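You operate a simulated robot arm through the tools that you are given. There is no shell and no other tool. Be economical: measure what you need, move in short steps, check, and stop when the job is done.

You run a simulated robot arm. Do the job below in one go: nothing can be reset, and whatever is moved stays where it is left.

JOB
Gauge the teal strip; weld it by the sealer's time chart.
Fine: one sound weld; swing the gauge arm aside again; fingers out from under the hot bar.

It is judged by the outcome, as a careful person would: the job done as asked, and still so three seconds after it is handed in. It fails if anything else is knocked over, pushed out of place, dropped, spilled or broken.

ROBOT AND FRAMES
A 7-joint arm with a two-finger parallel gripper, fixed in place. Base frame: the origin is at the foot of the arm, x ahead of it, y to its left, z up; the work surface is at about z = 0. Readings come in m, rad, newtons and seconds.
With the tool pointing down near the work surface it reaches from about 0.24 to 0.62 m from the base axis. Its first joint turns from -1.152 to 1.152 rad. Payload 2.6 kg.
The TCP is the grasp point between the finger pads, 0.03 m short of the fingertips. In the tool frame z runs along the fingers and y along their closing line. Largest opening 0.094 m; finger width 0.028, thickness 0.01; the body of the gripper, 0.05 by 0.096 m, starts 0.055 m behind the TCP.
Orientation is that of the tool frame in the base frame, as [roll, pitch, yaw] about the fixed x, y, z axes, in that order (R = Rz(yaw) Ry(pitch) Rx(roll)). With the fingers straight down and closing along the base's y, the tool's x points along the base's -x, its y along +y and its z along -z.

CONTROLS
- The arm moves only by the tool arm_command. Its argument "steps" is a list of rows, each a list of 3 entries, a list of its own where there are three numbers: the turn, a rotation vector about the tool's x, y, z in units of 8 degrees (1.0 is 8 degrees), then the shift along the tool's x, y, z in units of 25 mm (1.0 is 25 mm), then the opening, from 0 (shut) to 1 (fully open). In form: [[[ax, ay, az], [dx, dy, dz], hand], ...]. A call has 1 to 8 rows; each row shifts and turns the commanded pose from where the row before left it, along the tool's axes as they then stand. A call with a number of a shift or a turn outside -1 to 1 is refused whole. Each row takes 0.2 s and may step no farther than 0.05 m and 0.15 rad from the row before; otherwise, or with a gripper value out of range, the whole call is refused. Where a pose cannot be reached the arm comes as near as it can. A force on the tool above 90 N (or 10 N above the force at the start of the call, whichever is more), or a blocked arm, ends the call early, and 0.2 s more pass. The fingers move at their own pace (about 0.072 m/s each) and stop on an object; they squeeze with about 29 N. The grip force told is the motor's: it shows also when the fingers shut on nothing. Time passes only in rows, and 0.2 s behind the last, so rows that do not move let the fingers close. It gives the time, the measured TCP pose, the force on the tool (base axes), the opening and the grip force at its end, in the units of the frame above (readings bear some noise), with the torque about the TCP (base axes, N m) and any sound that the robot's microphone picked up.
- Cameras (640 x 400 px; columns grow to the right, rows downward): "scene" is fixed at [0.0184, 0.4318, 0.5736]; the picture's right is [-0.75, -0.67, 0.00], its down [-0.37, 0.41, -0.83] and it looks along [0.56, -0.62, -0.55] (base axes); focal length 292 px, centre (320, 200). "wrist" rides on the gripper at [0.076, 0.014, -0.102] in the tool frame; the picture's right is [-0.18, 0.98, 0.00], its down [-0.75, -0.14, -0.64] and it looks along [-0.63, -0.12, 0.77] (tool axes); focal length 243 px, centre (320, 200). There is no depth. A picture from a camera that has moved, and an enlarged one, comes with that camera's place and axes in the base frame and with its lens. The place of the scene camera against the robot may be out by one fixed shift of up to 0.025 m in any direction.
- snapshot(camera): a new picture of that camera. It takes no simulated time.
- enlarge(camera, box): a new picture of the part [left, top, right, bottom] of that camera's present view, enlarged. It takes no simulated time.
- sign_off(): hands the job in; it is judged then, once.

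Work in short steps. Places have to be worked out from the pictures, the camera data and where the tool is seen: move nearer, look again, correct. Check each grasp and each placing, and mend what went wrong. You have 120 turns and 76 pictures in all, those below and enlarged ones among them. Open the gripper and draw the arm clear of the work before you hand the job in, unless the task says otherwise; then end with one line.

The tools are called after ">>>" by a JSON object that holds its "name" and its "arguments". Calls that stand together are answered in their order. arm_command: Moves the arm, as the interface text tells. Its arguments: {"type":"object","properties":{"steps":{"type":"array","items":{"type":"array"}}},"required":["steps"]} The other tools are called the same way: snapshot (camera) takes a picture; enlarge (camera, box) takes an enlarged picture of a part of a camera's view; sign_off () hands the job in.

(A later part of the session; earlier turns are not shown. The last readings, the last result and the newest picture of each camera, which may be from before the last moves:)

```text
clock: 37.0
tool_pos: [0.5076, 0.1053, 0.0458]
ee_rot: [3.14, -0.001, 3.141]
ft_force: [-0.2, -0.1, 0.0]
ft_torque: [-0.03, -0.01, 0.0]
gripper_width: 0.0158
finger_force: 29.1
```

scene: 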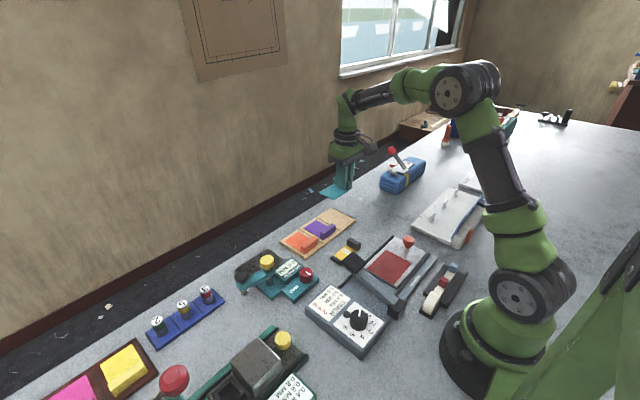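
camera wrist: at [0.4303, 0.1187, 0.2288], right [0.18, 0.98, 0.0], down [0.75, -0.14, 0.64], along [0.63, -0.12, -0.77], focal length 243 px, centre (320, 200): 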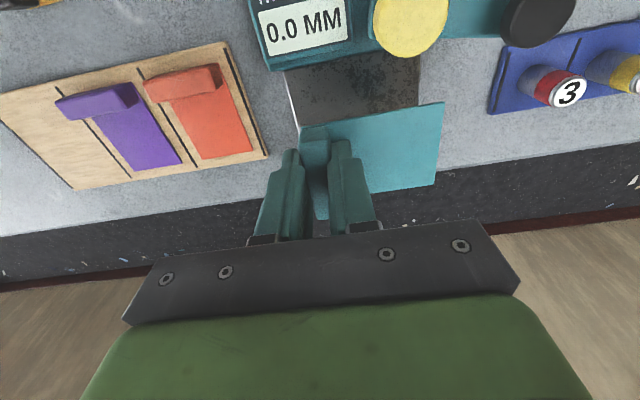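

>>> {"name": "arm_command", "arguments": {"steps": [[[0, 0, 0], [0, 0, 0.06], 0], [[0, 0, 0], [0, 0, 0], 0]]}}

>>> {"name": "arm_command", "arguments": {"steps": [[[0, 0, 0], [0, 0, 0.06], 0], [[0, 0, 0], [0, 0, 0], 0]]}}

>>> {"name": "enlarge", "arguments": {"camera": "scene", "box": [210, 220, 340, 310]}}

```text
clock: 37.6
tool_pos: [0.5083, 0.1044, 0.0444]
ee_rot: [-3.14, 0.0, -3.141]
ft_force: [-3.9, -2.3, 11.6]
ft_torque: [0.05, 0.04, -0.02]
gripper_width: 0.0158
finger_force: 28.8
```

```text
clock: 38.2
tool_pos: [0.5085, 0.1047, 0.0457]
ee_rot: [3.139, 0.002, 3.139]
ft_force: [-8.7, -1.7, 31.8]
ft_torque: [0.09, 0.33, 0.05]
gripper_width: 0.0161
finger_force: 29.3
```

```text
4.44 times, centred on (275, 265) of scene
camera zoom: at [0.0183, 0.4318, 0.5737], right [-0.75, -0.67, 0.0], down [-0.37, 0.41, -0.83], along [0.56, -0.62, -0.55], focal length 1297 px, centre (520, -89)
```

zoom: 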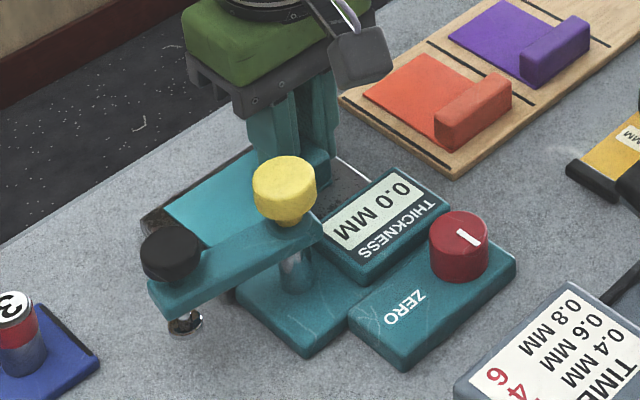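

Contact made (plate at TCP z≈0.045). Relieve the force slightly, open and rise.

>>> {"name": "arm_command", "arguments": {"steps": [[[0, 0, 0], [0, 0, -0.1], 0], [[0, 0, 0], [0, 0, 0], 0.4], [[0, 0, 0], [0, 0, 0], 0.4], [[0, 0, 0], [0, 0, -0.5], 0.4], [[0, 0, 0], [0, 0, -1], 0.4], [[0, 0, 0], [0, 0, -1], 0.4], [[0, 0, 0], [0, 0, -1], 0.4]]}}

>>> {"name": "enlarge", "arguments": {"camera": "scene", "box": [210, 220, 340, 310]}}

```text
clock: 39.8
tool_pos: [0.507, 0.1051, 0.1331]
ee_rot: [3.14, -0.002, 3.141]
ft_force: [-0.7, -0.6, -0.3]
ft_torque: [0.02, -0.02, 0.0]
gripper_width: 0.0375
finger_force: 0.0
```

```text
4.44 times, centred on (275, 265) of scene
camera zoom: at [0.0184, 0.4318, 0.5736], right [-0.75, -0.67, 0.0], down [-0.37, 0.41, -0.83], along [0.56, -0.62, -0.55], focal length 1297 px, centre (520, -89)
```

zoom: 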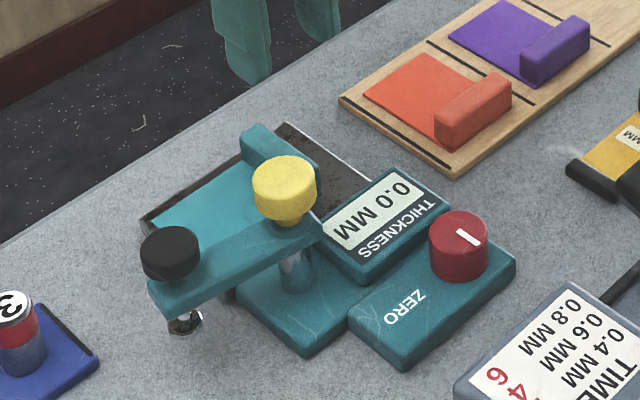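

Strip lies on the plate. Close fingers, go round to the low-x side of the gauge arm again.

>>> {"name": "arm_command", "arguments": {"steps": [[[0, 0, 0], [0, 0, -0.8], 0], [[0, 0, 0], [0.77, 0.94, 0], 0], [[0, 0, 0], [0.77, 0.94, 0], 0], [[0, 0, 0], [0.77, 0.94, 0], 0], [[0, 0, 0], [0.77, 0.94, 0], 0], [[0, 0, 0], [0.77, 0.94, 0], 0]]}}

>>> {"name": "arm_command", "arguments": {"steps": [[[0, 0, 0], [0, 0, 1], 0], [[0, 0, 0], [0, 0, 1], 0], [[0, 0, 0], [0, 0, 1], 0], [[0, 0, 0], [0, 0, 0.65], 0]]}}

>>> {"name": "arm_command", "arguments": {"steps": [[[0, 0, 0], [-0.6, -0.12, 0], 0], [[0, 0, 0], [-0.6, -0.12, 0], 0], [[0, 0, 0], [-0.5, -0.1, 0], 0], [[0, 0, 0], [-0.4, -0.1, 0], 0], [[0, 0, 0], [-0.4, -0.25, 0], 0], [[0, 0, 0], [-0.4, -0.3, 0], 0], [[0, 0, 0], [-0.25, -0.3, 0], 0]]}}

>>> {"name": "enlarge", "arguments": {"camera": "scene", "box": [210, 220, 340, 310]}}

```text
clock: 41.2
tool_pos: [0.412, 0.2233, 0.1539]
ee_rot: [3.141, -0.002, -3.14]
ft_force: [-0.2, 0.5, -0.2]
ft_torque: [0.01, 0.0, -0.01]
gripper_width: 0.0001
finger_force: 28.5
```

```text
clock: 42.2
tool_pos: [0.4116, 0.2223, 0.0612]
ee_rot: [3.141, -0.002, 3.142]
ft_force: [-0.2, 0.6, -0.1]
ft_torque: [0.01, 0.01, 0.01]
gripper_width: 0.0
finger_force: 29.0
```

```text
clock: 43.8
tool_pos: [0.4914, 0.1888, 0.0616]
ee_rot: [3.141, 0.005, -3.14]
ft_force: [0.0, 1.0, 0.0]
ft_torque: [-0.04, 0.01, -0.02]
gripper_width: 0.0001
finger_force: 29.1
```

```text
4.44 times, centred on (275, 265) of scene
camera zoom: at [0.0185, 0.4318, 0.5736], right [-0.75, -0.67, 0.0], down [-0.37, 0.41, -0.83], along [0.56, -0.62, -0.55], focal length 1297 px, centre (520, -89)
```

zoom: 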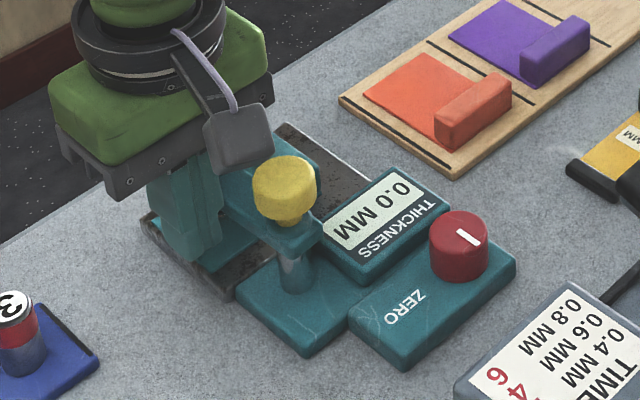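

Nearly at the stop; nudge 4 mm more, retreat, and go above the black knob.

>>> {"name": "arm_command", "arguments": {"steps": [[[0, 0, 0], [-0.1, -0.18, 0], 0], [[0, 0, 0], [0, 0.5, 0], 0], [[0, 0, 0], [0, 0.3, -1], 0], [[0, 0, 0], [0, 0, -1], 0], [[0, 0, 0], [0, 0, -0.8], 0]]}}

>>> {"name": "enlarge", "arguments": {"camera": "scene", "box": [210, 220, 340, 310]}}

```text
clock: 45.0
tool_pos: [0.4917, 0.2047, 0.1335]
ee_rot: [-3.141, -0.001, 3.14]
ft_force: [-0.1, -0.2, -0.2]
ft_torque: [-0.02, 0.01, -0.01]
gripper_width: 0.0
finger_force: 28.9
```

```text
4.44 times, centred on (275, 265) of scene
camera zoom: at [0.0184, 0.4318, 0.5736], right [-0.75, -0.67, 0.0], down [-0.37, 0.41, -0.83], along [0.56, -0.62, -0.55], focal length 1297 px, centre (520, -89)
```

zoom: 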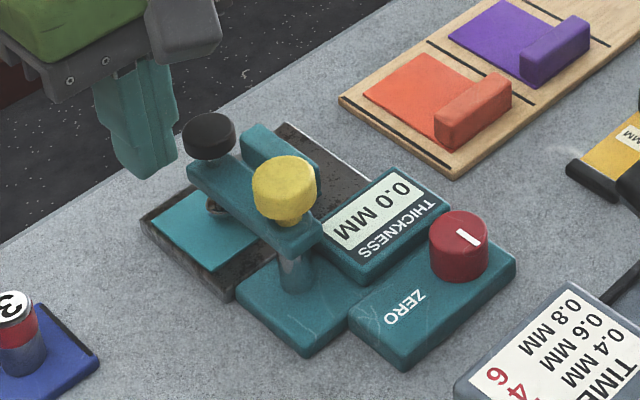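

Foot is over the strip. Move above the knob and press as before.

>>> {"name": "arm_command", "arguments": {"steps": [[[0, 0, 0], [-0.37, -0.94, 0], 0], [[0, 0, 0], [-0.36, -0.94, 0], 0], [[0, 0, 0], [0, 0, 0.6], 0], [[0, 0, 0], [0, 0, 0.3], 0], [[0, 0, 0], [0, 0, 0.2], 0], [[0, 0, 0], [0, 0, 0.15], 0]]}}

>>> {"name": "enlarge", "arguments": {"camera": "scene", "box": [210, 220, 340, 310]}}

```text
clock: 46.4
tool_pos: [0.5121, 0.1575, 0.1041]
ee_rot: [3.141, 0.004, 3.14]
ft_force: [-13.1, -5.8, 34.5]
ft_torque: [-0.16, 0.48, 0.16]
gripper_width: 0.0
finger_force: 28.6
heard: click
```

```text
4.44 times, centred on (275, 265) of scene
camera zoom: at [0.0182, 0.4317, 0.5737], right [-0.75, -0.67, 0.0], down [-0.37, 0.41, -0.83], along [0.56, -0.62, -0.55], focal length 1297 px, centre (520, -89)
```

zoom: 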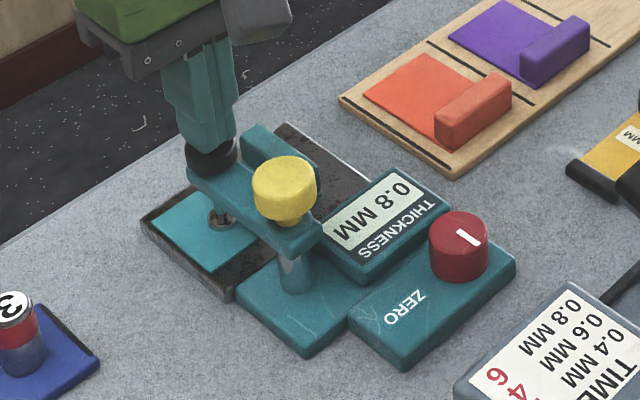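

Reading: 0.8 MM (bare plate read 0.0) → timer 6. Release, go to the −y side between grip and arm... first lift and check the gap.

>>> {"name": "arm_command", "arguments": {"steps": [[[0, 0, 0], [0, 0, -1], 0], [[0, 0, 0], [0, 0, -1], 0]]}}

>>> {"name": "snapshot", "arguments": {"camera": "wrist"}}

```text
clock: 47.0
tool_pos: [0.5111, 0.1555, 0.1499]
ee_rot: [-3.14, -0.005, 3.142]
ft_force: [-0.1, -0.4, 0.4]
ft_torque: [0.0, 0.01, 0.01]
gripper_width: 0.0
finger_force: 29.4
```

```text
30 pictures are left
camera wrist: at [0.4345, 0.1705, 0.2523], right [0.18, 0.98, 0.0], down [0.76, -0.14, 0.64], along [0.63, -0.12, -0.77], focal length 243 px, centre (320, 200)
```

wrist: 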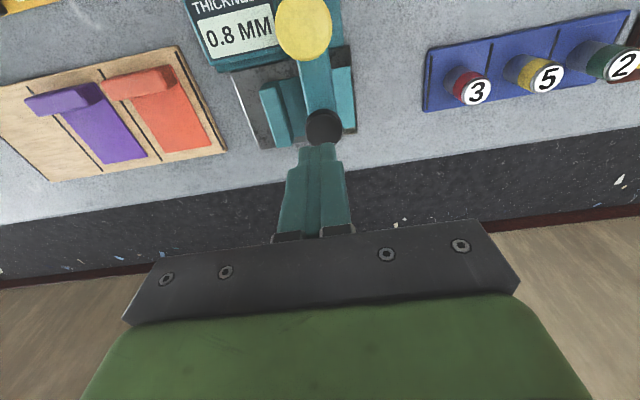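

Lower closed fingers between grip and arm (y≈0.131, tips at z 0.04, above the grip), then sweep the arm aside.

>>> {"name": "arm_command", "arguments": {"steps": [[[0, 0, 0], [0.32, -0.5, 0], 0], [[0, 0, 0], [0.32, -0.5, 0], 0], [[0, 0, 0], [0, 0, 1], 0], [[0, 0, 0], [0, 0, 1], 0], [[0, 0, 0], [0, 0, 0.7], 0], [[0, 0, 0], [0, 0, 0.5], 0]]}}

>>> {"name": "arm_command", "arguments": {"steps": [[[0, 0, 0], [0, 0.3, 0], 0], [[0, 0, 0], [-0.1, 0.55, 0], 0], [[0, 0, 0], [-0.08, 0.55, 0], 0], [[0, 0, 0], [0.2, 0.55, 0], 0], [[0, 0, 0], [0.2, 0.5, 0], 0], [[0, 0, 0], [0.35, 0.4, 0], 0]]}}

>>> {"name": "enlarge", "arguments": {"camera": "scene", "box": [210, 220, 340, 310]}}

```text
clock: 48.4
tool_pos: [0.4959, 0.1331, 0.07]
ee_rot: [-3.142, -0.001, 3.141]
ft_force: [-0.5, -0.4, -0.3]
ft_torque: [0.03, 0.02, 0.01]
gripper_width: 0.0
finger_force: 28.8
```

```text
clock: 49.8
tool_pos: [0.482, 0.2027, 0.0693]
ee_rot: [-3.135, 0.007, 3.138]
ft_force: [14.5, -9.6, -1.0]
ft_torque: [0.06, 0.06, -0.06]
gripper_width: 0.0002
finger_force: 28.0
```

```text
4.44 times, centred on (275, 265) of scene
camera zoom: at [0.0185, 0.4318, 0.5736], right [-0.75, -0.67, 0.0], down [-0.37, 0.41, -0.83], along [0.56, -0.62, -0.55], focal length 1297 px, centre (520, -89)
```

zoom: 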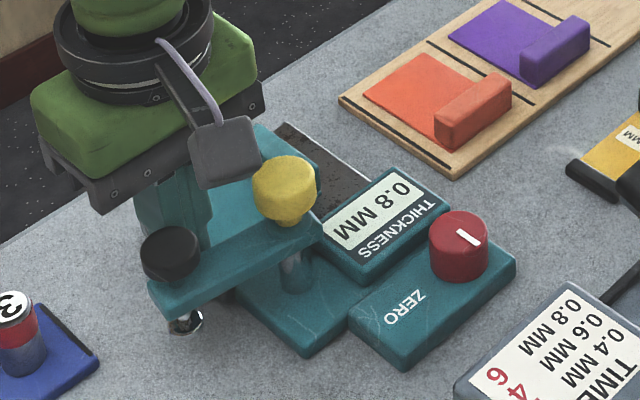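

Arm is aside at its stop with the 0.8 shown. Now back off, rise, and re-grip the strip.

>>> {"name": "arm_command", "arguments": {"steps": [[[0, 0, 0], [-0.4, 0, 0], 0], [[0, 0, 0], [-0.4, 0, -1], 0], [[0, 0, 0], [0, 0, -1], 0.45], [[0, 0, 0], [-0.1, -1, -0.3], 0.45], [[0, 0, 0], [0, -1, 0], 0.45], [[0, 0, 0], [0, -1, 0], 0.45], [[0, 0, 0], [0, -0.9, 0], 0.45]]}}

>>> {"name": "snapshot", "arguments": {"camera": "wrist"}}

```text
clock: 51.4
tool_pos: [0.5031, 0.1077, 0.127]
ee_rot: [-3.142, -0.002, -3.141]
ft_force: [1.1, 0.4, -1.0]
ft_torque: [0.01, -0.01, 0.0]
gripper_width: 0.0424
finger_force: 0.0
```

```text
28 pictures are left
camera wrist: at [0.4262, 0.1219, 0.23], right [0.18, 0.98, 0.0], down [0.75, -0.14, 0.64], along [0.63, -0.12, -0.77], focal length 243 px, centre (320, 200)
```

wrist: 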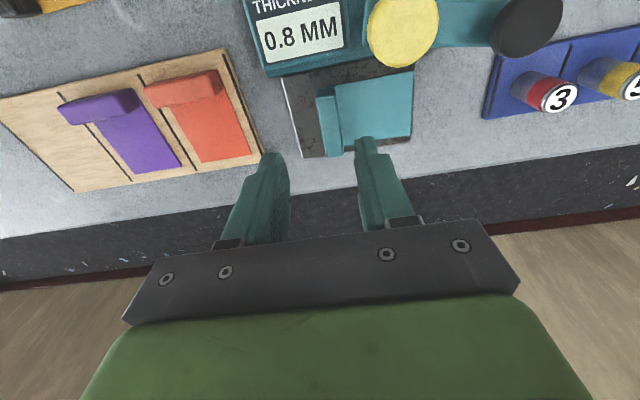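

Grip seems at (0.507,0.112). Descend and close.

>>> {"name": "arm_command", "arguments": {"steps": [[[0, 0, 0], [-0.16, 0.15, 0.9], 0.45], [[0, 0, 0], [0, 0, 0.9], 0.45], [[0, 0, 0], [0, 0, 0.9], 0.45], [[0, 0, 0], [0, 0, 0.5], 0.45], [[0, 0, 0], [0, 0, 0], 0], [[0, 0, 0], [0, 0, 0], 0]]}}

>>> {"name": "arm_command", "arguments": {"steps": [[[0, 0, 0], [0, 0, -0.4], 0], [[0, 0, 0], [0, 0, -1], 0], [[0, 0, 0], [0, 0, -1], 0], [[0, 0, 0], [0, 0, -1], 0], [[0, 0, 0], [0, 0, -1], 0], [[0, 0, 0], [0, 0, -1], 0]]}}

>>> {"name": "snapshot", "arguments": {"camera": "wrist"}}

```text
clock: 52.8
tool_pos: [0.5072, 0.112, 0.0488]
ee_rot: [3.142, -0.003, -3.141]
ft_force: [0.0, 0.1, 0.2]
ft_torque: [0.0, -0.03, 0.0]
gripper_width: 0.0159
finger_force: 28.7
```

```text
clock: 54.2
tool_pos: [0.5082, 0.1108, 0.1833]
ee_rot: [3.141, -0.001, 3.141]
ft_force: [0.9, -0.6, -0.7]
ft_torque: [-0.04, 0.0, 0.0]
gripper_width: 0.0159
finger_force: 29.4
```

```text
27 pictures are left
camera wrist: at [0.4307, 0.1248, 0.2856], right [0.18, 0.98, 0.0], down [0.75, -0.14, 0.64], along [0.63, -0.12, -0.77], focal length 243 px, centre (320, 200)
```

wrist: 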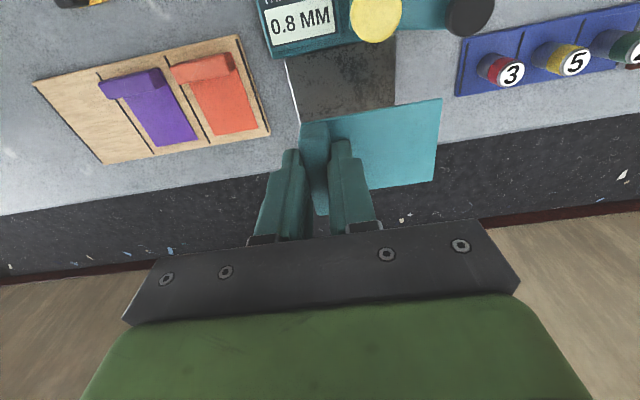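

Strip held. Sealer pad ≈ x 0.22–0.294, y −0.12…−0.028; bar along x at y≈0.025. Carry strip (grip at −y) toward TCP (0.257,−0.10).

>>> {"name": "arm_command", "arguments": {"steps": [[[0, 0, 0], [0.91, -0.77, 0], 0], [[0, 0, 0], [0.91, -0.77, 0], 0], [[0, 0, 0], [0.91, -0.77, 0], 0], [[0, 0, 0], [0.91, -0.77, 0], 0], [[0, 0, 0], [0.91, -0.77, 0], 0], [[0, 0, 0], [0.91, -0.77, 0], 0]]}}

>>> {"name": "arm_command", "arguments": {"steps": [[[0, 0, 0], [0.91, -0.77, 0], 0], [[0, 0, 0], [0.91, -0.77, 0], 0], [[0, 0, 0], [0.91, -0.77, 0], 0], [[0, 0, 0], [0.91, -0.77, 0], 0], [[0, 0, 0], [0.91, -0.77, 0], 0]]}}

>>> {"name": "enlarge", "arguments": {"camera": "scene", "box": [310, 190, 470, 300]}}

>>> {"name": "snapshot", "arguments": {"camera": "wrist"}}

```text
clock: 55.6
tool_pos: [0.3696, -0.0037, 0.1835]
ee_rot: [-3.139, -0.002, 3.14]
ft_force: [-0.8, -0.5, -0.4]
ft_torque: [0.03, -0.02, 0.0]
gripper_width: 0.0159
finger_force: 29.2
```

```text
clock: 56.8
tool_pos: [0.2572, -0.1008, 0.1825]
ee_rot: [3.141, -0.001, -3.141]
ft_force: [-0.1, 0.4, -0.7]
ft_torque: [0.01, 0.03, 0.01]
gripper_width: 0.0157
finger_force: 29.3
```

```text
3.64 times, centred on (390, 245) of scene
camera zoom: at [0.0185, 0.4318, 0.5736], right [-0.75, -0.67, 0.0], down [-0.37, 0.41, -0.83], along [0.56, -0.62, -0.55], focal length 1061 px, centre (66, 36)
```

zoom: 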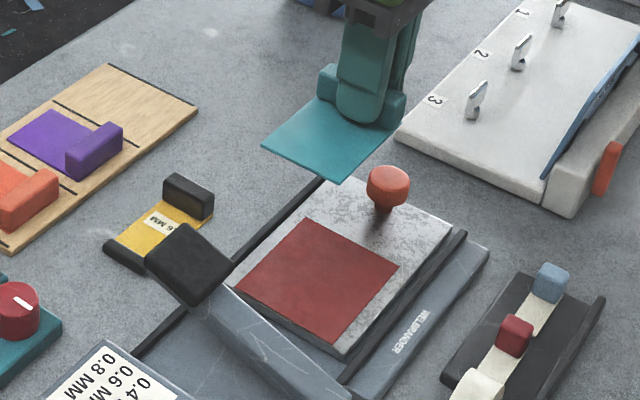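

```text
25 pictures are left
camera wrist: at [0.1808, -0.0871, 0.2848], right [0.18, 0.98, 0.0], down [0.75, -0.14, 0.64], along [0.63, -0.12, -0.77], focal length 243 px, centre (320, 200)
```

wrist: 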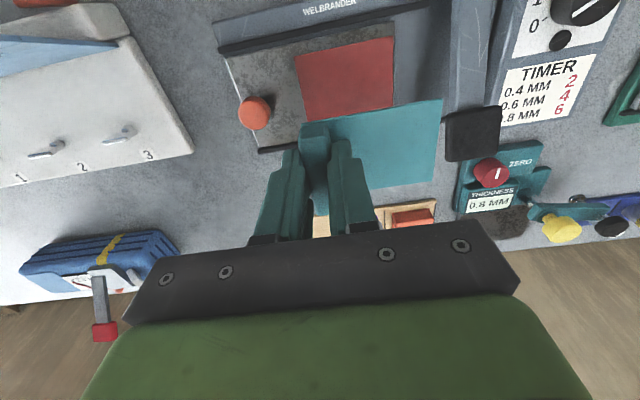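

Pad centre x≈0.253. Lower toward the pad, then feel for contact.

>>> {"name": "arm_command", "arguments": {"steps": [[[0, 0, 0], [0.16, 0, 1], 0], [[0, 0, 0], [0, 0, 1], 0], [[0, 0, 0], [0, 0, 1], 0], [[0, 0, 0], [0, 0, 1], 0], [[0, 0, 0], [0, 0, 0.3], 0]]}}

>>> {"name": "enlarge", "arguments": {"camera": "scene", "box": [310, 190, 470, 300]}}

```text
clock: 58.0
tool_pos: [0.2523, -0.0995, 0.0738]
ee_rot: [3.142, 0.001, 3.141]
ft_force: [-0.8, 0.9, -0.4]
ft_torque: [0.02, 0.02, 0.0]
gripper_width: 0.0158
finger_force: 28.9
```

```text
3.64 times, centred on (390, 245) of scene
camera zoom: at [0.0184, 0.4318, 0.5736], right [-0.75, -0.67, 0.0], down [-0.37, 0.41, -0.83], along [0.56, -0.62, -0.55], focal length 1061 px, centre (66, 36)
```

zoom: 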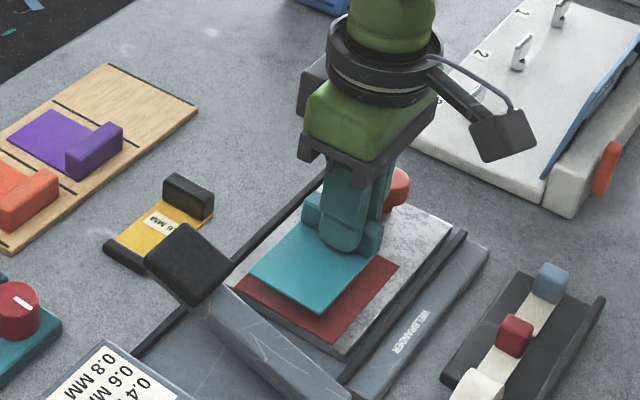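

>>> {"name": "arm_command", "arguments": {"steps": [[[0, 0, 0], [0, 0, 0.25], 0], [[0, 0, 0], [0, 0, 0.15], 0], [[0, 0, 0], [0, 0, 0], 0]]}}

>>> {"name": "arm_command", "arguments": {"steps": [[[0, 0, 0], [0, 0, 0.1], 0], [[0, 0, 0], [0, 0, 0], 0]]}}

>>> {"name": "arm_command", "arguments": {"steps": [[[0, 0, 0], [0, 0, 0.1], 0], [[0, 0, 0], [0, 0, 0], 0]]}}

>>> {"name": "enlarge", "arguments": {"camera": "scene", "box": [310, 190, 470, 300]}}

```text
clock: 58.8
tool_pos: [0.2515, -0.0997, 0.0652]
ee_rot: [-3.141, -0.001, 3.142]
ft_force: [-0.3, 0.3, 0.0]
ft_torque: [0.0, 0.01, 0.03]
gripper_width: 0.0155
finger_force: 29.0
```

```text
clock: 59.4
tool_pos: [0.2518, -0.0991, 0.0632]
ee_rot: [3.141, -0.001, 3.141]
ft_force: [-0.4, -1.0, 0.1]
ft_torque: [-0.05, -0.01, 0.0]
gripper_width: 0.0161
finger_force: 28.9
```

```text
clock: 60.0
tool_pos: [0.2522, -0.0996, 0.0602]
ee_rot: [3.141, 0.0, -3.14]
ft_force: [-0.9, -0.5, -0.1]
ft_torque: [0.0, 0.03, 0.0]
gripper_width: 0.0159
finger_force: 29.1
```

```text
3.64 times, centred on (390, 245) of scene
camera zoom: at [0.0184, 0.4318, 0.5736], right [-0.75, -0.67, 0.0], down [-0.37, 0.41, -0.83], along [0.56, -0.62, -0.55], focal length 1061 px, centre (66, 36)
```

zoom: 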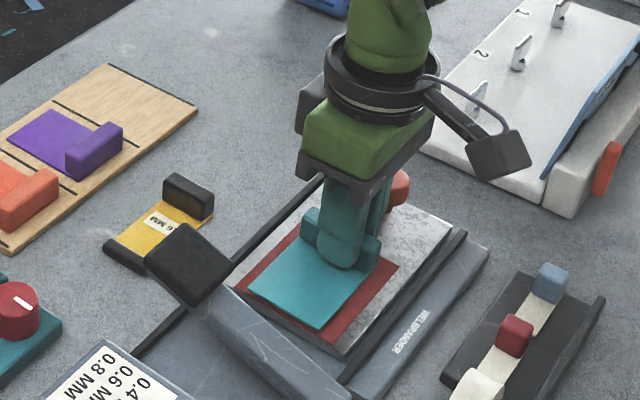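

Looks well centred. Shift 5 mm toward the bar and continue down.

>>> {"name": "arm_command", "arguments": {"steps": [[[0, 0, 0], [0, 0.2, 0.06], 0], [[0, 0, 0], [0, 0, 0], 0]]}}

>>> {"name": "arm_command", "arguments": {"steps": [[[0, 0, 0], [0, 0, 0.08], 0], [[0, 0, 0], [0, 0, 0], 0]]}}

>>> {"name": "arm_command", "arguments": {"steps": [[[0, 0, 0], [0, 0, 0.08], 0], [[0, 0, 0], [0, 0, 0], 0]]}}

```text
clock: 60.6
tool_pos: [0.2519, -0.0959, 0.0597]
ee_rot: [-3.141, -0.002, -3.141]
ft_force: [0.7, 0.0, -0.9]
ft_torque: [0.01, -0.03, -0.03]
gripper_width: 0.0162
finger_force: 28.9
```

```text
clock: 61.2
tool_pos: [0.2524, -0.0954, 0.0567]
ee_rot: [3.141, -0.001, -3.141]
ft_force: [-1.8, 0.2, 9.0]
ft_torque: [0.05, 0.05, 0.01]
gripper_width: 0.0158
finger_force: 29.2
```

```text
clock: 61.8
tool_pos: [0.2529, -0.0953, 0.0559]
ee_rot: [-3.141, 0.001, -3.14]
ft_force: [-3.6, 6.3, 30.8]
ft_torque: [0.26, 0.07, 0.03]
gripper_width: 0.0158
finger_force: 29.0
```

Seated. Relieve, open, and rise.

>>> {"name": "arm_command", "arguments": {"steps": [[[0, 0, 0], [0, 0, -0.08], 0], [[0, 0, 0], [0, 0, 0], 0.35], [[0, 0, 0], [0, 0, 0], 0.35], [[0, 0, 0], [0, 0, -0.5], 0.35], [[0, 0, 0], [0, 0, -1], 0.35], [[0, 0, 0], [0, 0, -1], 0.35], [[0, 0, 0], [0, 0, -1], 0.35], [[0, 0, 0], [0, 0, -1], 0]]}}

>>> {"name": "enlarge", "arguments": {"camera": "scene", "box": [300, 210, 480, 360]}}

```text
clock: 63.6
tool_pos: [0.2518, -0.0963, 0.1682]
ee_rot: [-3.141, -0.002, -3.139]
ft_force: [-0.2, -0.1, 0.4]
ft_torque: [-0.02, -0.01, 0.01]
gripper_width: 0.0002
finger_force: 18.9
```

```text
2.67 times, centred on (390, 285) of scene
camera zoom: at [0.0185, 0.4318, 0.5736], right [-0.75, -0.67, 0.0], down [-0.37, 0.41, -0.83], along [0.56, -0.62, -0.55], focal length 778 px, centre (133, -27)
```

zoom: 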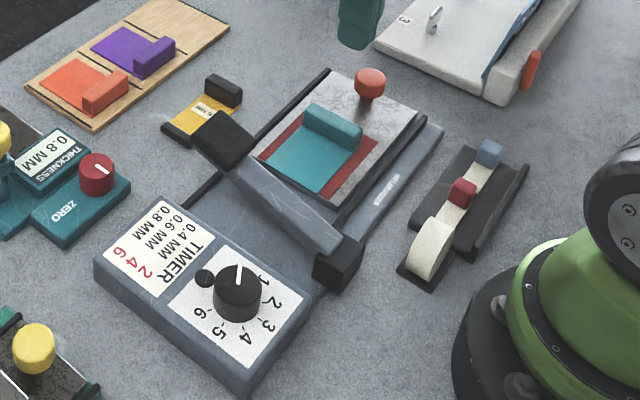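

Strip lies squarely on the pad. Now the dial at ≈(0.219,0.111): go over it with open fingers.

>>> {"name": "arm_command", "arguments": {"steps": [[[0, 0, 0], [0, 1, 0], 0.7], [[0, 0, 0], [0, 1, 0], 0.7], [[0, 0, 0], [0, 1, 0], 0.7], [[0, 0, 0], [0.1, 1, 0], 0.7], [[0, 0, 0], [0.3, 1, 0], 0.7], [[0, 0, 0], [0.3, 1, 0], 0.7], [[0, 0, 0], [0.3, 1, 0], 0.7], [[0, 0, 0], [0.3, 1, 0], 0.7]]}}

>>> {"name": "arm_command", "arguments": {"steps": [[[0, 0, 0], [0, 0.3, 0.6], 0.7], [[0, 0, 0], [0, 0, 0.4], 0.7]]}}

>>> {"name": "snapshot", "arguments": {"camera": "wrist"}}

```text
clock: 65.4
tool_pos: [0.2206, 0.103, 0.1693]
ee_rot: [-3.141, -0.001, 3.14]
ft_force: [0.3, 0.6, 0.9]
ft_torque: [0.0, 0.02, 0.01]
gripper_width: 0.0659
finger_force: 0.0
```

```text
clock: 66.0
tool_pos: [0.22, 0.1119, 0.1447]
ee_rot: [-3.14, 0.0, -3.14]
ft_force: [1.0, 0.2, 0.3]
ft_torque: [0.0, 0.01, -0.01]
gripper_width: 0.0656
finger_force: 0.1
```

```text
21 pictures are left
camera wrist: at [0.1434, 0.1258, 0.2462], right [0.18, 0.98, 0.0], down [0.75, -0.14, 0.64], along [0.63, -0.12, -0.77], focal length 243 px, centre (320, 200)
```

wrist: 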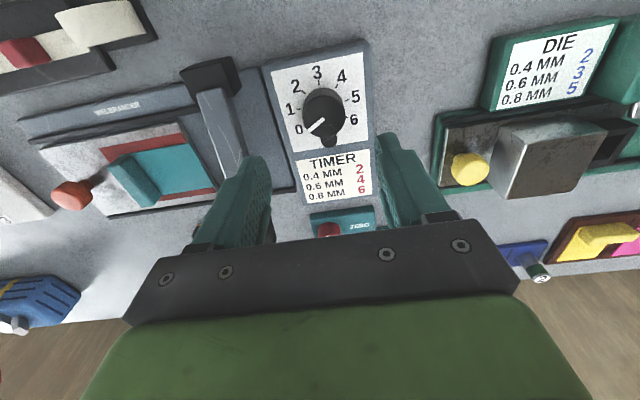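

Knob centre ≈(0.209,0.115). Adjust and lower to just above it for a closer look.

>>> {"name": "arm_command", "arguments": {"steps": [[[0, 0, 0], [0.4, 0.12, 0], 0.7], [[0, 0, 0], [0, 0, 1], 0.7], [[0, 0, 0], [0, 0, 0.6], 0.7]]}}

>>> {"name": "enlarge", "arguments": {"camera": "wrist", "box": [200, 60, 440, 240]}}

>>> {"name": "enlarge", "arguments": {"camera": "scene", "box": [290, 230, 430, 360]}}

```text
clock: 66.8
tool_pos: [0.2101, 0.1171, 0.1031]
ee_rot: [-3.141, -0.002, 3.14]
ft_force: [-0.4, 0.0, -0.1]
ft_torque: [0.03, 0.0, 0.02]
gripper_width: 0.0657
finger_force: 0.1
```

```text
2.22 times, centred on (320, 150) of wrist
camera zoom: at [0.1335, 0.1305, 0.2062], right [0.19, 0.98, 0.0], down [0.75, -0.14, 0.64], along [0.63, -0.12, -0.77], focal length 539 px, centre (320, 311)
```

zoom: 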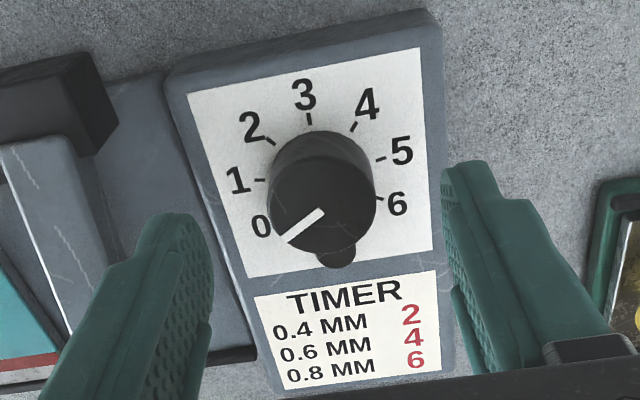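

```text
3.08 times, centred on (360, 295) of scene
camera zoom: at [0.0184, 0.4318, 0.5736], right [-0.75, -0.67, 0.0], down [-0.37, 0.41, -0.83], along [0.56, -0.62, -0.55], focal length 898 px, centre (197, -92)
```

zoom: 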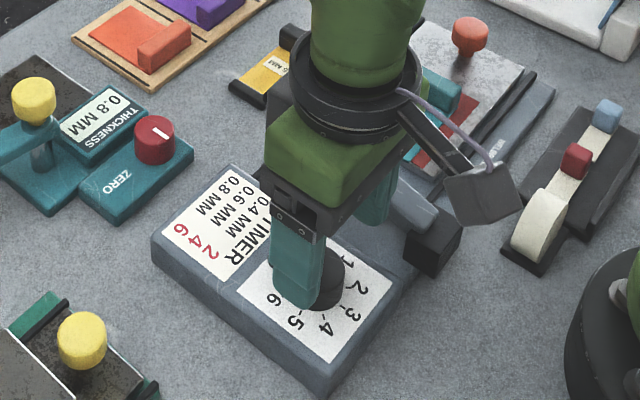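

Knob ≈(0.216,0.115), top z≈0.058, 33 mm wide, pointer at 0. Lower so tips are at z≈0.04 and grip.

>>> {"name": "arm_command", "arguments": {"steps": [[[0, 0, 0], [-0.2, -0.1, 0], 0.7], [[0, 0, 0], [0, 0, 0.8], 0.7], [[0, 0, 0], [0, 0, 0.5], 0.7], [[0, 0, 0], [0, 0, 0], 0], [[0, 0, 0], [0, 0, 0], 0], [[0, 0, 0], [0, 0, 0], 0]]}}

>>> {"name": "arm_command", "arguments": {"steps": [[[0, 0, 1], [0, 0, 0], 0], [[0, 0, 1], [0, 0, 0], 0], [[0, 0, 1], [0, 0, 0], 0], [[0, 0, 1], [0, 0, 0], 0], [[0, 0, 1], [0, 0, 0], 0]]}}

>>> {"name": "enlarge", "arguments": {"camera": "wrist", "box": [200, 60, 440, 240]}}

```text
clock: 68.2
tool_pos: [0.2162, 0.1138, 0.0718]
ee_rot: [3.139, 0.0, -3.137]
ft_force: [0.9, 39.3, -24.7]
ft_torque: [0.83, -0.37, 0.14]
gripper_width: 0.0348
finger_force: 45.3
```

```text
clock: 69.4
tool_pos: [0.2169, 0.1166, 0.0722]
ee_rot: [3.131, 0.003, 2.449]
ft_force: [9.5, 53.0, -26.4]
ft_torque: [1.13, 0.11, 0.12]
gripper_width: 0.0349
finger_force: 44.9
```

```text
2.22 times, centred on (320, 150) of wrist
camera zoom: at [0.1661, 0.1752, 0.1754], right [0.77, 0.64, 0.01], down [0.48, -0.6, 0.64], along [0.41, -0.49, -0.77], focal length 539 px, centre (320, 311)
```

zoom: 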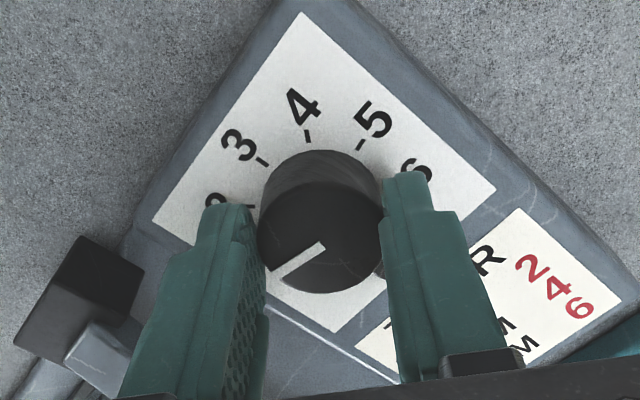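

Knob turns with the hand (now at 1), but a side force of +50 N in y shows the hand is off-centre; ease +y a few mm.

>>> {"name": "arm_command", "arguments": {"steps": [[[0, 0, 0], [0.06, 0.075, 0], 0], [[0, 0, 0], [0, 0, 0], 0]]}}

>>> {"name": "arm_command", "arguments": {"steps": [[[0, 0, 0], [0.04, 0.05, -0.03], 0], [[0, 0, 0], [0, 0, 0], 0]]}}

```text
clock: 70.0
tool_pos: [0.2172, 0.1167, 0.0726]
ee_rot: [3.135, 0.003, 2.442]
ft_force: [11.2, 34.9, -17.9]
ft_torque: [1.37, 0.15, 0.11]
gripper_width: 0.035
finger_force: 45.1
```

```text
clock: 70.6
tool_pos: [0.2168, 0.1153, 0.0733]
ee_rot: [3.138, 0.002, 2.444]
ft_force: [17.2, 20.0, -22.2]
ft_torque: [1.04, 0.23, 0.05]
gripper_width: 0.0347
finger_force: 45.3
```

>>> {"name": "arm_command", "arguments": {"steps": [[[0, 0, 0], [0.0, 0.08, 0.05], 0], [[0, 0, 0], [0, 0, 0], 0]]}}

>>> {"name": "arm_command", "arguments": {"steps": [[[0, 0, 1], [0, 0, 0], 0], [[0, 0, 1], [0, 0, 0], 0], [[0, 0, 1], [0, 0, 0], 0], [[0, 0, 1], [0, 0, 0], 0], [[0, 0, 1], [0, 0, 0], 0]]}}

```text
clock: 71.2
tool_pos: [0.2166, 0.1163, 0.0717]
ee_rot: [-3.139, 0.004, 2.44]
ft_force: [4.9, -15.5, 40.8]
ft_torque: [-0.63, -0.17, -0.04]
gripper_width: 0.0351
finger_force: 45.1
```

```text
clock: 72.4
tool_pos: [0.2182, 0.1176, 0.0708]
ee_rot: [3.136, 0.0, 1.747]
ft_force: [37.9, -11.2, -35.0]
ft_torque: [-0.39, -0.77, 0.09]
gripper_width: 0.0351
finger_force: 45.1
```

At about 2 now. Correct slightly in +x and keep turning.

>>> {"name": "arm_command", "arguments": {"steps": [[[0, 0, 0], [0, 0.06, 0], 0], [[0, 0, 1], [0, 0.03, 0], 0], [[0, 0, 1], [0, 0, 0], 0], [[0, 0, 1], [0, 0, 0], 0], [[0, 0, 1], [0, 0, 0], 0], [[0, 0, 1], [0, 0, 0], 0]]}}

>>> {"name": "arm_command", "arguments": {"steps": [[[0, 0, 1], [0, 0, 0], 0], [[0, 0, 1], [0, 0, 0], 0], [[0, 0, 1], [0, 0, 0], 0], [[0, 0, 1], [0, 0, 0], 0], [[0, 0, 1], [0, 0, 0], 0]]}}

>>> {"name": "enlarge", "arguments": {"camera": "wrist", "box": [200, 60, 440, 240]}}

```text
clock: 73.8
tool_pos: [0.2205, 0.1167, 0.0717]
ee_rot: [3.136, -0.003, 1.046]
ft_force: [27.9, -25.4, -8.9]
ft_torque: [-0.56, -0.81, 0.16]
gripper_width: 0.0349
finger_force: 45.0
```

```text
clock: 75.0
tool_pos: [0.2215, 0.1153, 0.0723]
ee_rot: [3.135, -0.004, 0.346]
ft_force: [34.4, -29.7, 5.7]
ft_torque: [-1.07, 0.05, 0.12]
gripper_width: 0.0349
finger_force: 44.6
```

```text
2.22 times, centred on (320, 150) of wrist
camera zoom: at [0.297, 0.1287, 0.1748], right [0.16, -0.99, 0.0], down [-0.76, -0.12, 0.64], along [-0.63, -0.1, -0.77], focal length 539 px, centre (320, 311)
```

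zoom: 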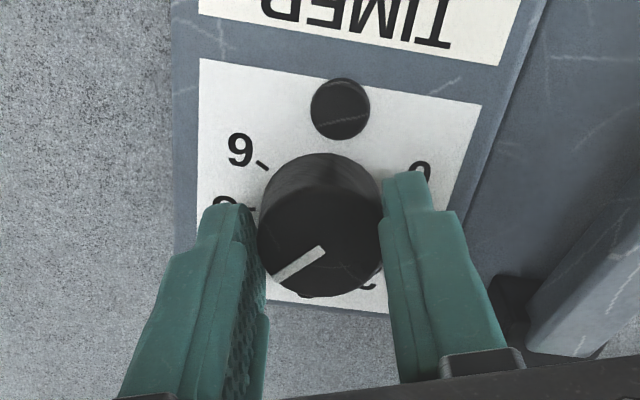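

At 4 now (160° turned). Relieve side force a little and continue to 6.

>>> {"name": "arm_command", "arguments": {"steps": [[[0, 0, 0], [-0.03, 0.07, 0], 0], [[0, 0, 1], [0, 0, 0], 0], [[0, 0, 1], [0, 0, 0], 0], [[0, 0, 1], [0, 0, 0], 0], [[0, 0, 1], [0, 0, 0], 0], [[0, 0, 1], [0, 0, 0], 0]]}}

>>> {"name": "arm_command", "arguments": {"steps": [[[0, 0, 1], [0, 0, 0], 0], [[0, 0, 1], [0, 0, 0], 0], [[0, 0, 1], [0, 0, 0], 0], [[0, 0, 1], [0, 0, 0], 0]]}}

>>> {"name": "enlarge", "arguments": {"camera": "wrist", "box": [200, 60, 440, 240]}}

```text
clock: 75.8
tool_pos: [0.2246, 0.1153, 0.0605]
ee_rot: [-3.124, 0.021, 0.145]
ft_force: [-8.9, -3.3, 27.0]
ft_torque: [-1.41, -0.57, 0.03]
gripper_width: 0.0355
finger_force: 44.9
out of reach, approached as far as the arm can: row 2, 3
stopped in row 3: the force on the tool passed its limit at 212 N (the readings are from after the stop); the commanded pose is now the measured one
```

```text
clock: 76.1
tool_pos: [0.2254, 0.116, 0.0614]
ee_rot: [-3.122, 0.026, 0.136]
ft_force: [-7.1, -2.0, 20.3]
ft_torque: [-1.34, -0.27, -0.14]
gripper_width: 0.0353
finger_force: 45.2
out of reach, approached as far as the arm can: row 1
stopped in row 1: the force on the tool passed its limit at 161 N (the readings are from after the stop); the commanded pose is now the measured one
```

```text
2.22 times, centred on (320, 150) of wrist
camera zoom: at [0.3045, 0.1096, 0.1609], right [-0.05, -1.0, -0.01], down [-0.75, 0.03, 0.66], along [-0.66, 0.04, -0.75], focal length 539 px, centre (320, 311)
```

zoom: 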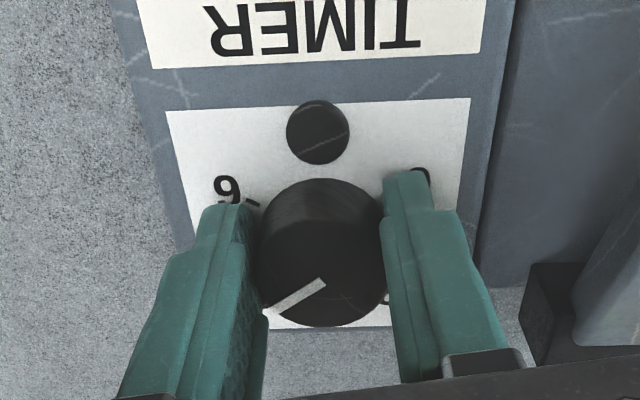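

Wrist limit reached at ~4.3. Open, rise above the knob, turn back ~90°, to regrip.

>>> {"name": "arm_command", "arguments": {"steps": [[[0, 0, 0], [0, 0, -0.1], 0.7], [[0, 0, 0], [0, 0, 0], 0.7], [[0, 0, 0], [0, 0, -0.8], 0.7], [[0, 0, 0], [0, 0, -0.9], 0.7], [[0, 0, -1], [0, 0, 0], 0.7], [[0, 0, -1], [0, 0, 0], 0.7], [[0, 0, -1], [0, 0, 0], 0.7], [[0, 0, -1], [0, 0, 0], 0.7]]}}

>>> {"name": "arm_command", "arguments": {"steps": [[[0, 0, -1], [0, 0, 0], 0.7], [[0, 0, -1], [0, 0, 0], 0.7], [[0, 0, -1], [0, 0, 0], 0.7], [[0, 0, -1], [0, 0, 0], 0.7], [[0, 0, -1], [0, 0, 0], 0.7], [[0, 0, -1], [0, 0, 0], 0.7], [[0, 0, -1], [0, 0, 0], 0.7]]}}

>>> {"name": "snapshot", "arguments": {"camera": "wrist"}}

```text
clock: 77.9
tool_pos: [0.2432, 0.1049, 0.0916]
ee_rot: [-3.112, 0.011, 0.697]
ft_force: [0.8, 0.1, 0.0]
ft_torque: [-0.01, -0.01, 0.04]
gripper_width: 0.066
finger_force: 0.0
out of reach, approached as far as the arm can: row 3, 4
```

```text
clock: 79.5
tool_pos: [0.2434, 0.1052, 0.0918]
ee_rot: [-3.115, -0.019, 1.675]
ft_force: [0.5, 0.0, 0.3]
ft_torque: [-0.01, -0.01, -0.02]
gripper_width: 0.0659
finger_force: 0.0
```

```text
15 pictures are left
camera wrist: at [0.2519, 0.1807, 0.1953], right [1.0, -0.08, -0.03], down [-0.04, -0.77, 0.63], along [-0.07, -0.63, -0.78], focal length 243 px, centre (320, 200)
```

wrist: 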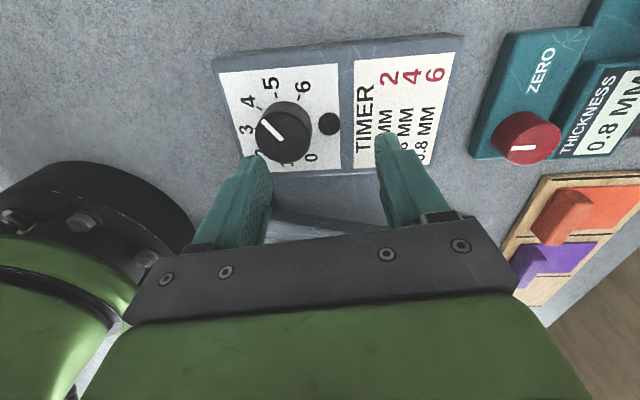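

Dial is now at ~4.2–4.3. Re-level, raise slightly, move over knob centre (≈(0.221,0.118)), lower and regrip.

>>> {"name": "arm_command", "arguments": {"steps": [[[-0.19, -0.136, 0], [0, 0, -0.4], 0.7], [[0, 0, 0], [0.3, -0.42, 0], 0.7], [[0, 0, 0], [0.3, -0.42, 0], 0.7], [[0, 0, 0], [0, 0, 0], 0.7]]}}

>>> {"name": "enlarge", "arguments": {"camera": "wrist", "box": [200, 60, 440, 240]}}

```text
clock: 80.5
tool_pos: [0.2212, 0.1171, 0.1026]
ee_rot: [3.139, 0.001, 1.672]
ft_force: [-0.7, -0.1, -0.4]
ft_torque: [0.0, -0.02, 0.05]
gripper_width: 0.0659
finger_force: 0.1
```

```text
2.22 times, centred on (320, 150) of wrist
camera zoom: at [0.2268, 0.1946, 0.205], right [1.0, -0.08, 0.0], down [-0.07, -0.76, 0.64], along [-0.05, -0.64, -0.77], focal length 539 px, centre (320, 311)
```

zoom: 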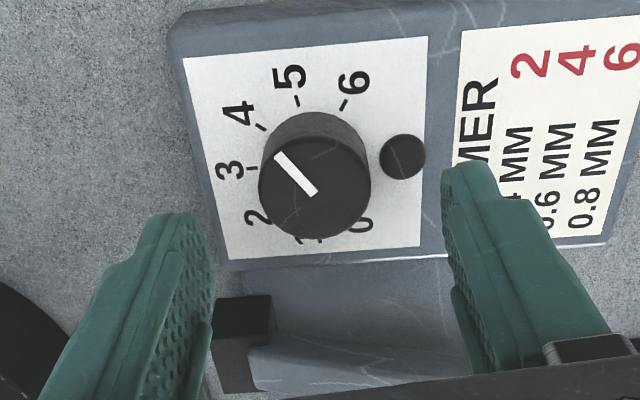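

Knob centre (0.220,0.120). Lower, grip, and turn 68° further.

>>> {"name": "arm_command", "arguments": {"steps": [[[0, 0, 0], [0.1, -0.04, 0.5], 0.7], [[0, 0, 0], [0, 0, 0.7], 0.7], [[0, 0, 0], [0, 0, 0], 0], [[0, 0, 0], [0, 0, 0], 0], [[0, 0, 0], [0, 0, 0], 0]]}}

>>> {"name": "arm_command", "arguments": {"steps": [[[0, 0, 1], [0, 0, 0], 0], [[0, 0, 1], [0, 0, 0], 0], [[0, 0, 1], [0, 0, 0], 0], [[0, 0, 1], [0, 0, 0], 0], [[0, 0, 0], [0, 0, 0], 0]]}}

>>> {"name": "arm_command", "arguments": {"steps": [[[0, 0, 1], [0, 0, 0], 0], [[0, 0, 1], [0, 0, 0], 0], [[0, 0, 1], [0, 0, 0], 0], [[0, 0, 1], [0, 0, 0], 0], [[0, 0, 0.5], [0, 0, 0], 0], [[0, 0, 0], [0, 0, 0], 0]]}}

>>> {"name": "enlarge", "arguments": {"camera": "wrist", "box": [200, 60, 440, 240]}}

```text
clock: 81.7
tool_pos: [0.2191, 0.1199, 0.0713]
ee_rot: [-3.139, 0.003, 1.673]
ft_force: [-9.0, -0.3, -1.7]
ft_torque: [0.39, 0.27, -0.08]
gripper_width: 0.0351
finger_force: 44.9
```

```text
clock: 82.9
tool_pos: [0.2216, 0.1189, 0.072]
ee_rot: [3.139, 0.002, 1.109]
ft_force: [14.7, -13.7, -37.9]
ft_torque: [-0.18, -0.26, 0.11]
gripper_width: 0.0349
finger_force: 44.8
```

```text
clock: 84.3
tool_pos: [0.223, 0.1169, 0.0728]
ee_rot: [3.135, -0.007, 0.485]
ft_force: [34.0, -39.5, -10.9]
ft_torque: [-0.93, -0.8, 0.92]
gripper_width: 0.035
finger_force: 44.8
```

```text
2.22 times, centred on (320, 150) of wrist
camera zoom: at [0.296, 0.1409, 0.1755], right [0.3, -0.96, 0.01], down [-0.74, -0.22, 0.64], along [-0.61, -0.19, -0.77], focal length 539 px, centre (320, 311)
```

zoom: 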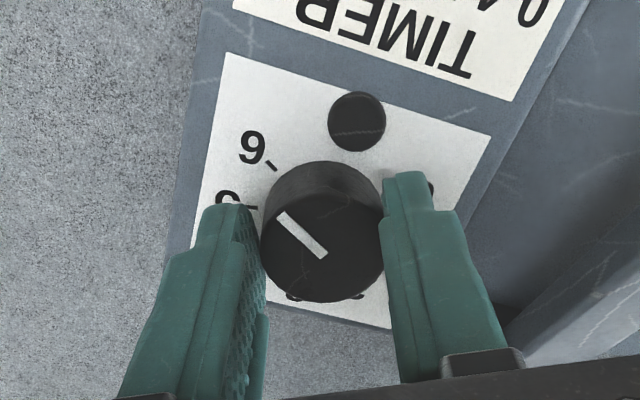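

Torque rose (end stop) and the pointer aligns with 6. Open and rise.

>>> {"name": "arm_command", "arguments": {"steps": [[[0, 0, 0], [0, 0, 0], 0.7], [[0, 0, 0], [0, 0, 0], 0.7], [[0, 0, 0], [0, 0, -0.5], 0.7], [[0, 0, 0], [0, 0, -0.6], 0.7], [[0, 0, -1], [0, 0, -0.5], 0.7], [[0, 0, -1], [0, 0, -0.5], 0.7], [[0, 0, -1], [0, 0, 0], 0.7]]}}

>>> {"name": "arm_command", "arguments": {"steps": [[[0, 0, -1], [0, 0, 0], 0.7], [[0, 0, -1], [0, 0, 0], 0.7], [[0, 0, -1], [0, 0, 0], 0.7], [[0, 0, -1], [0, 0, 0], 0.7], [[0, 0, -1], [0, 0, 0], 0.7], [[0, 0, -1], [0, 0, 0], 0.7], [[0, 0, -1], [0, 0, 0], 0.7], [[0, 0, -1], [0, 0, 0], 0.7]]}}

>>> {"name": "enlarge", "arguments": {"camera": "wrist", "box": [140, 30, 480, 240]}}

```text
clock: 85.9
tool_pos: [0.2206, 0.1213, 0.1245]
ee_rot: [3.14, -0.001, 0.906]
ft_force: [-0.7, 0.5, 1.4]
ft_torque: [0.03, -0.01, 0.01]
gripper_width: 0.0658
finger_force: 0.0
```

```text
clock: 87.7
tool_pos: [0.2193, 0.1205, 0.1238]
ee_rot: [-3.141, 0.0, 2.022]
ft_force: [0.3, -0.1, 0.0]
ft_torque: [0.0, -0.03, 0.01]
gripper_width: 0.0657
finger_force: 0.2
```

```text
1.88 times, centred on (310, 135) of wrist
camera zoom: at [0.1984, 0.1948, 0.2269], right [0.96, 0.26, 0.0], down [0.2, -0.74, 0.64], along [0.17, -0.62, -0.77], focal length 457 px, centre (339, 322)
```

zoom: 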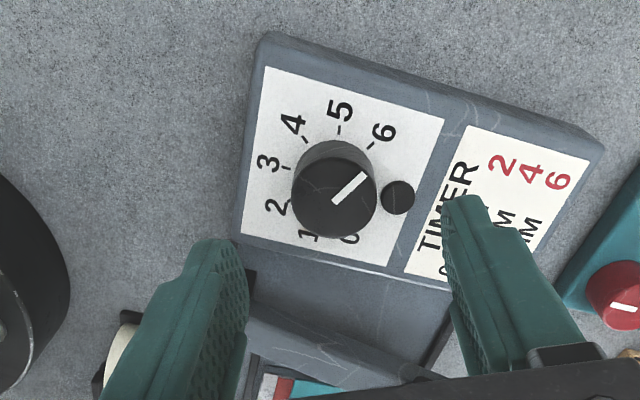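

Dial points at 6. Turn the hand back, then travel to the −y side of the tray knob (≈(0.256,−0.167)).

>>> {"name": "arm_command", "arguments": {"steps": [[[0, 0, -1], [0, 0, -0.25], 0.7], [[0, 0, -1], [0, 0, -0.25], 0], [[0, 0, -1], [0, 0, -0.25], 0], [[0, 0, -1], [0, 0, -0.25], 0], [[0, 0, -1], [0, 0, -0.25], 0], [[0, 0, -1], [0, 0, -0.25], 0], [[0, 0, -1], [0, 0, 0], 0], [[0, 0, -1], [0, 0, 0], 0]]}}

>>> {"name": "arm_command", "arguments": {"steps": [[[0, 0, 0], [-0.24, -1, 0], 0], [[0, 0, 0], [-0.24, -1, 0], 0], [[0, 0, 0], [-0.24, -1, 0], 0], [[0, 0, 0], [-0.24, -1, 0], 0], [[0, 0, 0], [-0.24, -1, 0], 0], [[0, 0, 0], [-0.24, -1, 0], 0], [[0, 0, 0], [0, -1, 0], 0]]}}

>>> {"name": "arm_command", "arguments": {"steps": [[[0, 0, 0], [0, -1, 0], 0], [[0, 0, 0], [0, -1, 0], 0], [[0, 0, 0], [0, -1, 0], 0], [[0, 0, 0], [0, -1, 0], 0], [[0, 0, 0], [0, -1, 0], 0], [[0, 0, 0], [0, -1, 0], 0]]}}

>>> {"name": "snapshot", "arguments": {"camera": "wrist"}}

```text
clock: 89.5
tool_pos: [0.2188, 0.12, 0.1627]
ee_rot: [-3.141, 0.002, 3.142]
ft_force: [-0.1, 0.1, 0.5]
ft_torque: [-0.01, -0.02, 0.0]
gripper_width: 0.0001
finger_force: 28.9
```

```text
clock: 91.1
tool_pos: [0.255, -0.0532, 0.161]
ee_rot: [-3.141, 0.0, 3.139]
ft_force: [-0.3, -0.1, 0.0]
ft_torque: [-0.01, -0.01, 0.0]
gripper_width: 0.0001
finger_force: 28.9
```

```text
clock: 92.5
tool_pos: [0.2545, -0.2042, 0.163]
ee_rot: [3.14, 0.001, 3.14]
ft_force: [0.5, 0.9, 0.3]
ft_torque: [-0.01, -0.02, 0.03]
gripper_width: 0.0003
finger_force: 28.8
```

```text
11 pictures are left
camera wrist: at [0.1776, -0.1904, 0.2649], right [0.19, 0.98, 0.0], down [0.75, -0.14, 0.64], along [0.63, -0.12, -0.77], focal length 243 px, centre (320, 200)
```

wrist: 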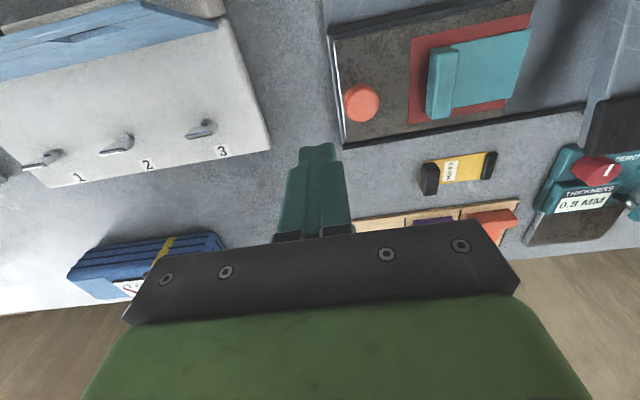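

Knob at (0.253,−0.169); my fingers at y −0.204 are clear of tray and white board. Lower and push +y.

>>> {"name": "arm_command", "arguments": {"steps": [[[0, 0, 0], [0, 0, 1], 0], [[0, 0, 0], [0, 0, 1], 0], [[0, 0, 0], [0, 0, 1], 0], [[0, 0, 0], [0, 0, 1], 0]]}}

>>> {"name": "arm_command", "arguments": {"steps": [[[0, 0, 0], [0, 0.5, 0], 0], [[0, 0, 0], [0, 0.4, 0], 0], [[0, 0, 0], [0, 0.4, 0], 0], [[0, 0, 0], [0, 0.4, 0], 0]]}}

>>> {"name": "enlarge", "arguments": {"camera": "scene", "box": [300, 210, 480, 360]}}

```text
clock: 93.5
tool_pos: [0.2554, -0.2045, 0.0619]
ee_rot: [-3.141, 0.002, 3.137]
ft_force: [0.7, 0.3, 0.2]
ft_torque: [0.02, 0.0, 0.0]
gripper_width: 0.0
finger_force: 28.9
```

```text
clock: 94.5
tool_pos: [0.2553, -0.1624, 0.0627]
ee_rot: [-3.142, 0.002, 3.139]
ft_force: [0.9, 0.1, -0.8]
ft_torque: [-0.02, 0.0, -0.03]
gripper_width: 0.0
finger_force: 29.2
```

```text
2.67 times, centred on (390, 285) of scene
camera zoom: at [0.0185, 0.4318, 0.5736], right [-0.75, -0.67, 0.0], down [-0.37, 0.41, -0.83], along [0.56, -0.62, -0.55], focal length 778 px, centre (133, -27)
```

zoom: 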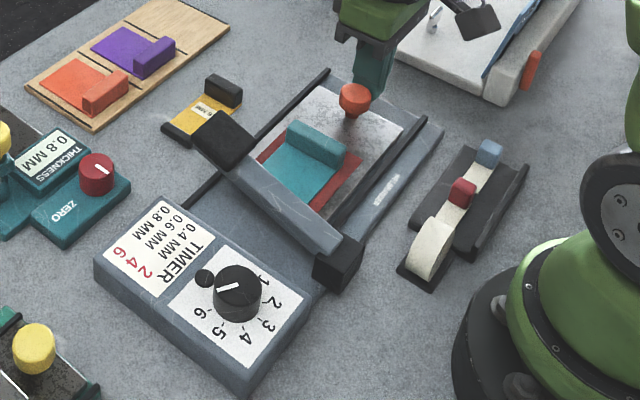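

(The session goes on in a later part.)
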